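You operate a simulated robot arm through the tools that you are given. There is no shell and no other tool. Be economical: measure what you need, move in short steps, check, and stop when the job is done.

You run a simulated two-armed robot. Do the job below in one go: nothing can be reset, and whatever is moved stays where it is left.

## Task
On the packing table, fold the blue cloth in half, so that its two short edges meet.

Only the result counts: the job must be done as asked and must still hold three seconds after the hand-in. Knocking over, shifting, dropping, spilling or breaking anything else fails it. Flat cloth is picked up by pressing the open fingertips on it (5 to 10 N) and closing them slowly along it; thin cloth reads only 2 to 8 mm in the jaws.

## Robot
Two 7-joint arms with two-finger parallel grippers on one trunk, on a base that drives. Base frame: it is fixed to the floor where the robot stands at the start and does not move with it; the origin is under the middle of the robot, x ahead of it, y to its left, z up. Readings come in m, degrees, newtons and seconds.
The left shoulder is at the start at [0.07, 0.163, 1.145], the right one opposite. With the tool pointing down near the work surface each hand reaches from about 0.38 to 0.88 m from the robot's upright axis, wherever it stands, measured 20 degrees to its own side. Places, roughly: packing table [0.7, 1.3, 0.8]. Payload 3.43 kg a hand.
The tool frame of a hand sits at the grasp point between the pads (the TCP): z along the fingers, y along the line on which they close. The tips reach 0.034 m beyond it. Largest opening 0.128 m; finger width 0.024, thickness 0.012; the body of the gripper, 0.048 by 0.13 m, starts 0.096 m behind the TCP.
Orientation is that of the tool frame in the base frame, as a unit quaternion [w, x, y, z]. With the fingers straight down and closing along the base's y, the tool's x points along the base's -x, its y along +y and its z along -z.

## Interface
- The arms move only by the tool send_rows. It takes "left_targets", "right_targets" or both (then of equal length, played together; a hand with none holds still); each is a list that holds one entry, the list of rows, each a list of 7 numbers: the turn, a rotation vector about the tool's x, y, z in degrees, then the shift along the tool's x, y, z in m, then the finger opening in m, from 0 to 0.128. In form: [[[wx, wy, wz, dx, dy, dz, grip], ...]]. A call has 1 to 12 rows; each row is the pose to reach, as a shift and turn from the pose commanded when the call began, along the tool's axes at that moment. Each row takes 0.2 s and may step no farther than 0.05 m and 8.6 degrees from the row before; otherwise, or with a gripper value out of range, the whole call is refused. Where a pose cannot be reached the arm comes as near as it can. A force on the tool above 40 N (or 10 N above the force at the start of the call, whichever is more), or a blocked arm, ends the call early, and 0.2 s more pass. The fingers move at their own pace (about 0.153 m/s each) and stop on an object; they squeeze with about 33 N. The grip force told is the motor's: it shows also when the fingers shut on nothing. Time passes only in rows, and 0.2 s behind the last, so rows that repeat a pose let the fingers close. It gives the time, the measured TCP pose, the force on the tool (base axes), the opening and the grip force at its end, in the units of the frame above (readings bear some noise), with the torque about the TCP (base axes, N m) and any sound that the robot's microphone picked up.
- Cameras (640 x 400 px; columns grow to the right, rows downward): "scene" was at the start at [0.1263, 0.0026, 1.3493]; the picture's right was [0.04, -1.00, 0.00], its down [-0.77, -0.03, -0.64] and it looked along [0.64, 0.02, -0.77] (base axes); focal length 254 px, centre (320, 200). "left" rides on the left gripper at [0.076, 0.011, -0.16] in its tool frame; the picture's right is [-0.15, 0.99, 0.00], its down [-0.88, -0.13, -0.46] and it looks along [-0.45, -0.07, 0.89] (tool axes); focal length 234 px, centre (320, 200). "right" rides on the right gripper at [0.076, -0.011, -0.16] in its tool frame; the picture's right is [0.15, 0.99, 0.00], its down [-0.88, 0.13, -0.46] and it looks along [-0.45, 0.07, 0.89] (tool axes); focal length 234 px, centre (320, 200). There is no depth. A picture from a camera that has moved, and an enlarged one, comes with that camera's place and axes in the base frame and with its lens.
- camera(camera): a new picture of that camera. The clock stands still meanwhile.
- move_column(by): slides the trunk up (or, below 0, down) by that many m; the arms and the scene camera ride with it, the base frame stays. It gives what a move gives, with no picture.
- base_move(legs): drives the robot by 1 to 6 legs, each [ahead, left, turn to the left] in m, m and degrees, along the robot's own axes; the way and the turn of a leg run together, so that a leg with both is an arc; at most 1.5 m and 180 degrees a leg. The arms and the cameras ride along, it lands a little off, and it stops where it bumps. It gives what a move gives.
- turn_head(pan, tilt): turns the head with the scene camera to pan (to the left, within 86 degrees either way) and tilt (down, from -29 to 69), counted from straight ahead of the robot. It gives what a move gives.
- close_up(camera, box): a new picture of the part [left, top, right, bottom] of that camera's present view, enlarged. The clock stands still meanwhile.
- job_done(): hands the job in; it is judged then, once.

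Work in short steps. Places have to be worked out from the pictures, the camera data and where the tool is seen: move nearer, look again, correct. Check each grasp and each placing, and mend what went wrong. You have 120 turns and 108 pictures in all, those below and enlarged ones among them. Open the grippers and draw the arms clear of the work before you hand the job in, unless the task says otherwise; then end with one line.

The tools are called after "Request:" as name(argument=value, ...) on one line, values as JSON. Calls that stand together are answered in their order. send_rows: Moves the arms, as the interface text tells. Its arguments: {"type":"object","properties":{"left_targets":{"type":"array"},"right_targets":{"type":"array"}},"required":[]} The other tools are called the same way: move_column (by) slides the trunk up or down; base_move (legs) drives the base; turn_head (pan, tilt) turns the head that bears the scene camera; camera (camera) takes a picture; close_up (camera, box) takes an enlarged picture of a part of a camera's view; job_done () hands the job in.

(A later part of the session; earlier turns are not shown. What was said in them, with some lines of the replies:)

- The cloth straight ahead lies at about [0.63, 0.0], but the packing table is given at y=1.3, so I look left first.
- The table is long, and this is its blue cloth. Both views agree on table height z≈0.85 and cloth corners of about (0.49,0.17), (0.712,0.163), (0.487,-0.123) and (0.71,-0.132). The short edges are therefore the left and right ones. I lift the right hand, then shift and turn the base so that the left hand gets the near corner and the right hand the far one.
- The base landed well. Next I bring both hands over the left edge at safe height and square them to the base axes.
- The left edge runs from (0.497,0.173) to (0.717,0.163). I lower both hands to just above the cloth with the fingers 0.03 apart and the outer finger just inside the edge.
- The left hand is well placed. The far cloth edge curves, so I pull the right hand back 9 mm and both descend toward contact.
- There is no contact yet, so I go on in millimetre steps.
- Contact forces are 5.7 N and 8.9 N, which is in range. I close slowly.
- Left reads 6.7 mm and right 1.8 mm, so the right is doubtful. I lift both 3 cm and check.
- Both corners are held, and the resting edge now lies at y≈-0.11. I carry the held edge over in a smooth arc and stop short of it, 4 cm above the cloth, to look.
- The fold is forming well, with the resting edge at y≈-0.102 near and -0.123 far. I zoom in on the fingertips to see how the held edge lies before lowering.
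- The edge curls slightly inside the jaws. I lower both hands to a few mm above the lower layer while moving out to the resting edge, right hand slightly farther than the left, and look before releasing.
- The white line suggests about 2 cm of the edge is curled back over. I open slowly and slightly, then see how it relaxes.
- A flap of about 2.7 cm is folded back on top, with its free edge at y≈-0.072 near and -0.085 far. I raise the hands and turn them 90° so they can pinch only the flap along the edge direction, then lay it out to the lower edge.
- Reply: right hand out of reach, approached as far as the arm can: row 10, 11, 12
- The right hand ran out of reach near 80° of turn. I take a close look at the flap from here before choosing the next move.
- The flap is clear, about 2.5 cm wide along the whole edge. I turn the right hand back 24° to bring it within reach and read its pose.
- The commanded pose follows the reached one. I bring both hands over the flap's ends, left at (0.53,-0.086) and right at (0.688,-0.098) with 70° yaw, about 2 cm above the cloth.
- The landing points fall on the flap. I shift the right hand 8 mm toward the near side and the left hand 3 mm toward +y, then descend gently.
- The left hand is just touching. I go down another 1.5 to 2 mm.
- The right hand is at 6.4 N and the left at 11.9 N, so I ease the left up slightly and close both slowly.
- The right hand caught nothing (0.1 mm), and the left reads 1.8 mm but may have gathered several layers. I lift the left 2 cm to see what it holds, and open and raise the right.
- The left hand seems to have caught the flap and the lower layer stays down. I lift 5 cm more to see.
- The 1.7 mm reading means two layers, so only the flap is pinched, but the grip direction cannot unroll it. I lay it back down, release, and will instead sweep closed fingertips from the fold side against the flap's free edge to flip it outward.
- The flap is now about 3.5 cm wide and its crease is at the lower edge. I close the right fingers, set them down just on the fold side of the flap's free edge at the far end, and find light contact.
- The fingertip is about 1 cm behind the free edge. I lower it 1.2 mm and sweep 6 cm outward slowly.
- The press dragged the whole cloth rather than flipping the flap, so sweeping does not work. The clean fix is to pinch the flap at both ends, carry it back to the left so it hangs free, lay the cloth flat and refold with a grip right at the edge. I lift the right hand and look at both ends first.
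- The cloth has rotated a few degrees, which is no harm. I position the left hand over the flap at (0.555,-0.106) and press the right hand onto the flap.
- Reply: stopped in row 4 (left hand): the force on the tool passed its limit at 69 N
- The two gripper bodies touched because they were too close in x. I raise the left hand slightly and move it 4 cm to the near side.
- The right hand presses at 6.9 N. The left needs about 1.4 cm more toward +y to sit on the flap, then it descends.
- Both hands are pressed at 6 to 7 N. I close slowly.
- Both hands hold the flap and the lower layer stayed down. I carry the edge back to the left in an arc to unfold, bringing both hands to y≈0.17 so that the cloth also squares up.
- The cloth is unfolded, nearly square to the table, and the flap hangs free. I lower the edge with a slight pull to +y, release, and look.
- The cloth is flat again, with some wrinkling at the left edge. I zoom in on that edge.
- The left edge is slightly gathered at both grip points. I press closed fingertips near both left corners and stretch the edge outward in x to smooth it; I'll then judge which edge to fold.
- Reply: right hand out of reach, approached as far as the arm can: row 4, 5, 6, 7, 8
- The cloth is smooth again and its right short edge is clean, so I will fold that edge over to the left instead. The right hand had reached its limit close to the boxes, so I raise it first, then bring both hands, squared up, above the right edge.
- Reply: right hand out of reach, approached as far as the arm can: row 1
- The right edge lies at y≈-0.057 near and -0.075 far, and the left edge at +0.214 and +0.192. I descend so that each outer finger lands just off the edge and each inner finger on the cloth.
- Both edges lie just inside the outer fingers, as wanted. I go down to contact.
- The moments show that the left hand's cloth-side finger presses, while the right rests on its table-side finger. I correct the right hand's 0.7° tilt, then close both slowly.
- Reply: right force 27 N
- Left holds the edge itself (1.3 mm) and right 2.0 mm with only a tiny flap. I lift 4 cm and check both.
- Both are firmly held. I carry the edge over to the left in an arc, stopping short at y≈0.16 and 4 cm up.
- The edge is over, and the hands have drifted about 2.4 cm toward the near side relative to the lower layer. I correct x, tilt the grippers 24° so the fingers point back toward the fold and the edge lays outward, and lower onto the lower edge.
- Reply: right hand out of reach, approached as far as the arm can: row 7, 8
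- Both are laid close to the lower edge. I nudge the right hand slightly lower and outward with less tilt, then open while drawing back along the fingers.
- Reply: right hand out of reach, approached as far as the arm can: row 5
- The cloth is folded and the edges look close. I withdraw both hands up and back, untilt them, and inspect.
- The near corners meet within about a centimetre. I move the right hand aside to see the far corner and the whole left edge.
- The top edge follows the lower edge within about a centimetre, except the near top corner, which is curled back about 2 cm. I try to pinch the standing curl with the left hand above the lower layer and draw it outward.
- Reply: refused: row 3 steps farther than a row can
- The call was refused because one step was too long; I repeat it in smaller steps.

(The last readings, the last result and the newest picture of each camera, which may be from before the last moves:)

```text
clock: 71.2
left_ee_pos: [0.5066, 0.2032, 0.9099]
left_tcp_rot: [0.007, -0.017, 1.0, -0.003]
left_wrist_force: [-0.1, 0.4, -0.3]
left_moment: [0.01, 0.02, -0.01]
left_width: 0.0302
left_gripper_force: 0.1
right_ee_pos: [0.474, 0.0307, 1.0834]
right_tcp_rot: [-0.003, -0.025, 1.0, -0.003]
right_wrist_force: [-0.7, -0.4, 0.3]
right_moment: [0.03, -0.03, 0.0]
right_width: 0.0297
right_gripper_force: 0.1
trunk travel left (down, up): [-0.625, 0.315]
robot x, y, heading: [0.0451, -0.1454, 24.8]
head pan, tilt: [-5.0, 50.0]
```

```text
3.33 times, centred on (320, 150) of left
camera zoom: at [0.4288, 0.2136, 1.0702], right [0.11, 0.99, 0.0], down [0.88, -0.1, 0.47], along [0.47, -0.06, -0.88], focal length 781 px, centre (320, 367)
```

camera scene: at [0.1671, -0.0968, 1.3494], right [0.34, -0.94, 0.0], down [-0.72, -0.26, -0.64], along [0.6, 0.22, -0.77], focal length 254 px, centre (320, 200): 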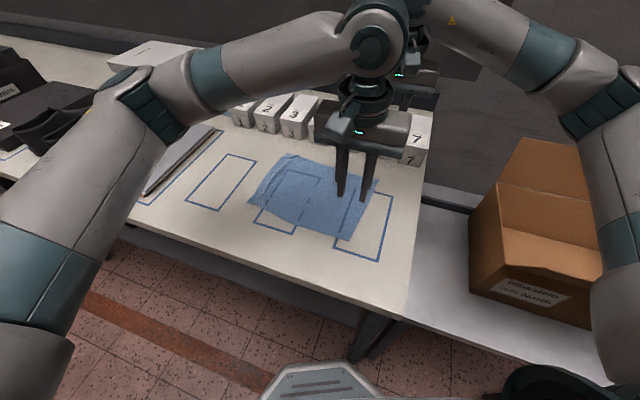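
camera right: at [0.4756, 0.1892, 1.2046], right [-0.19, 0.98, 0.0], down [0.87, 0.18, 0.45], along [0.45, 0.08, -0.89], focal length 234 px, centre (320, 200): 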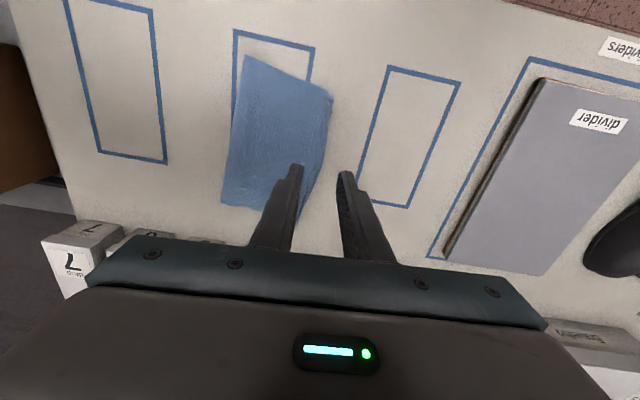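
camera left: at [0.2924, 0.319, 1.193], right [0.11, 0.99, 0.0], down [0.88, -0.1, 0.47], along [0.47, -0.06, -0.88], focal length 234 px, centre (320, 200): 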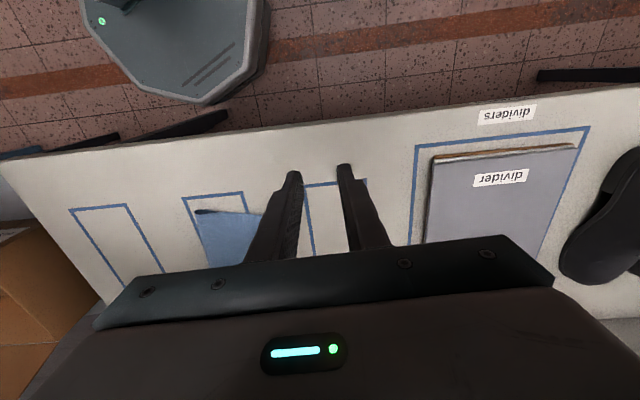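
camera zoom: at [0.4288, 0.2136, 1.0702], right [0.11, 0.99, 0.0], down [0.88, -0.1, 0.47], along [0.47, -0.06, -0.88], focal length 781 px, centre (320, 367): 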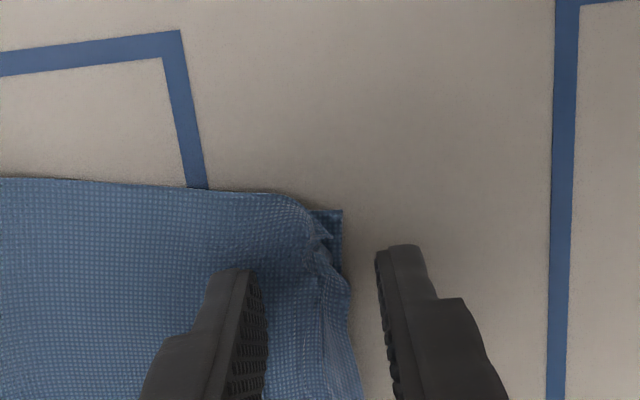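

From close up, the near corners are only about 1 cm apart and the edges coincide, so I leave the cloth alone. I raise both hands clear and take a final look.

Request:
send_rows(left_targets=[[[0, 0, 0, 0, 0, -0.045, 0.03], [0, 0, 0, 0, 0, -0.09, 0.03], [0, 0, 0, 0, 0, -0.135, 0.05], [0, 0, 0, 0.03, 0.03, -0.16, 0.08], [0, 0, 0, 0.06, 0.06, -0.17, 0.1], [0, 0, 0, 0.09, 0.09, -0.17, 0.1]]], right_targets=[[[0, 0, 0, 0, -0.03, 0, 0.03], [0, 0, 0, 0, -0.06, 0, 0.03], [0, 0, 0, 0, -0.1, 0, 0.05], [0, 0, 0, 0, -0.14, 0, 0.08], [0, 0, 0, 0, -0.17, 0, 0.1], [0, 0, 0, 0, -0.17, 0, 0.1]]])

Request:
camera(camera="scene")

Request:
close_up(camera="scene", box=[240, 130, 360, 230])

```text
clock: 72.6
left_ee_pos: [0.4075, 0.2909, 1.0777]
left_tcp_rot: [0.008, -0.017, 1.0, -0.004]
left_wrist_force: [-0.3, 0.0, -0.3]
left_moment: [-0.01, 0.01, 0.01]
left_width: 0.1
left_gripper_force: 0.1
right_ee_pos: [0.479, -0.1404, 1.083]
right_tcp_rot: [-0.002, -0.024, 1.0, -0.004]
right_wrist_force: [0.0, -0.7, 0.6]
right_moment: [-0.02, -0.01, -0.01]
right_width: 0.1
right_gripper_force: 0.1
trunk travel left (down, up): [-0.625, 0.315]
robot x, y, heading: [0.0512, -0.1453, 24.9]
head pan, tilt: [-5.0, 50.0]
```

```text
13 pictures are left
camera scene: at [0.1653, -0.0954, 1.3496], right [0.34, -0.94, 0.0], down [-0.72, -0.26, -0.64], along [0.61, 0.22, -0.77], focal length 254 px, centre (320, 200)
```

scene: 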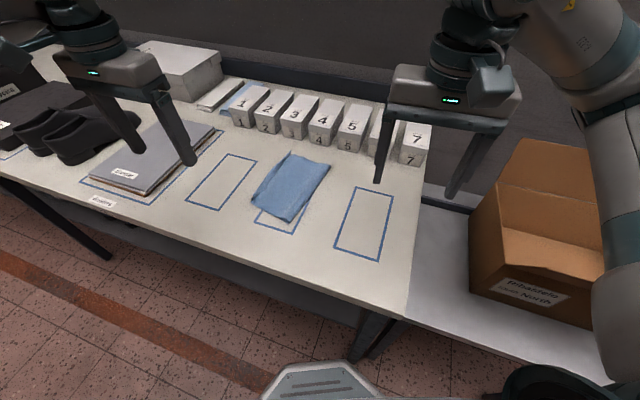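

```text
4.00 times, centred on (300, 180) of scene
camera zoom: at [0.1653, -0.0954, 1.3496], right [0.34, -0.94, 0.0], down [-0.72, -0.26, -0.64], along [0.61, 0.22, -0.77], focal length 1017 px, centre (400, 280)
```

zoom: 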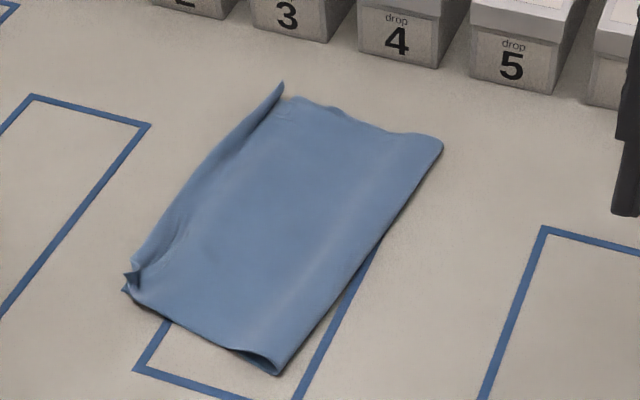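

The cloth is folded in half with its short edges together, the boxes and other items stand as before, and both grippers are open and clear. I hand the job in.

Request:
job_done()

```text
The job is handed in.
```

The blue cloth is folded in half and its two short edges meet to within about 1 cm. The near top corner is still slightly curled. In the last picture nothing else on the table looked moved, and both grippers are open and clear.
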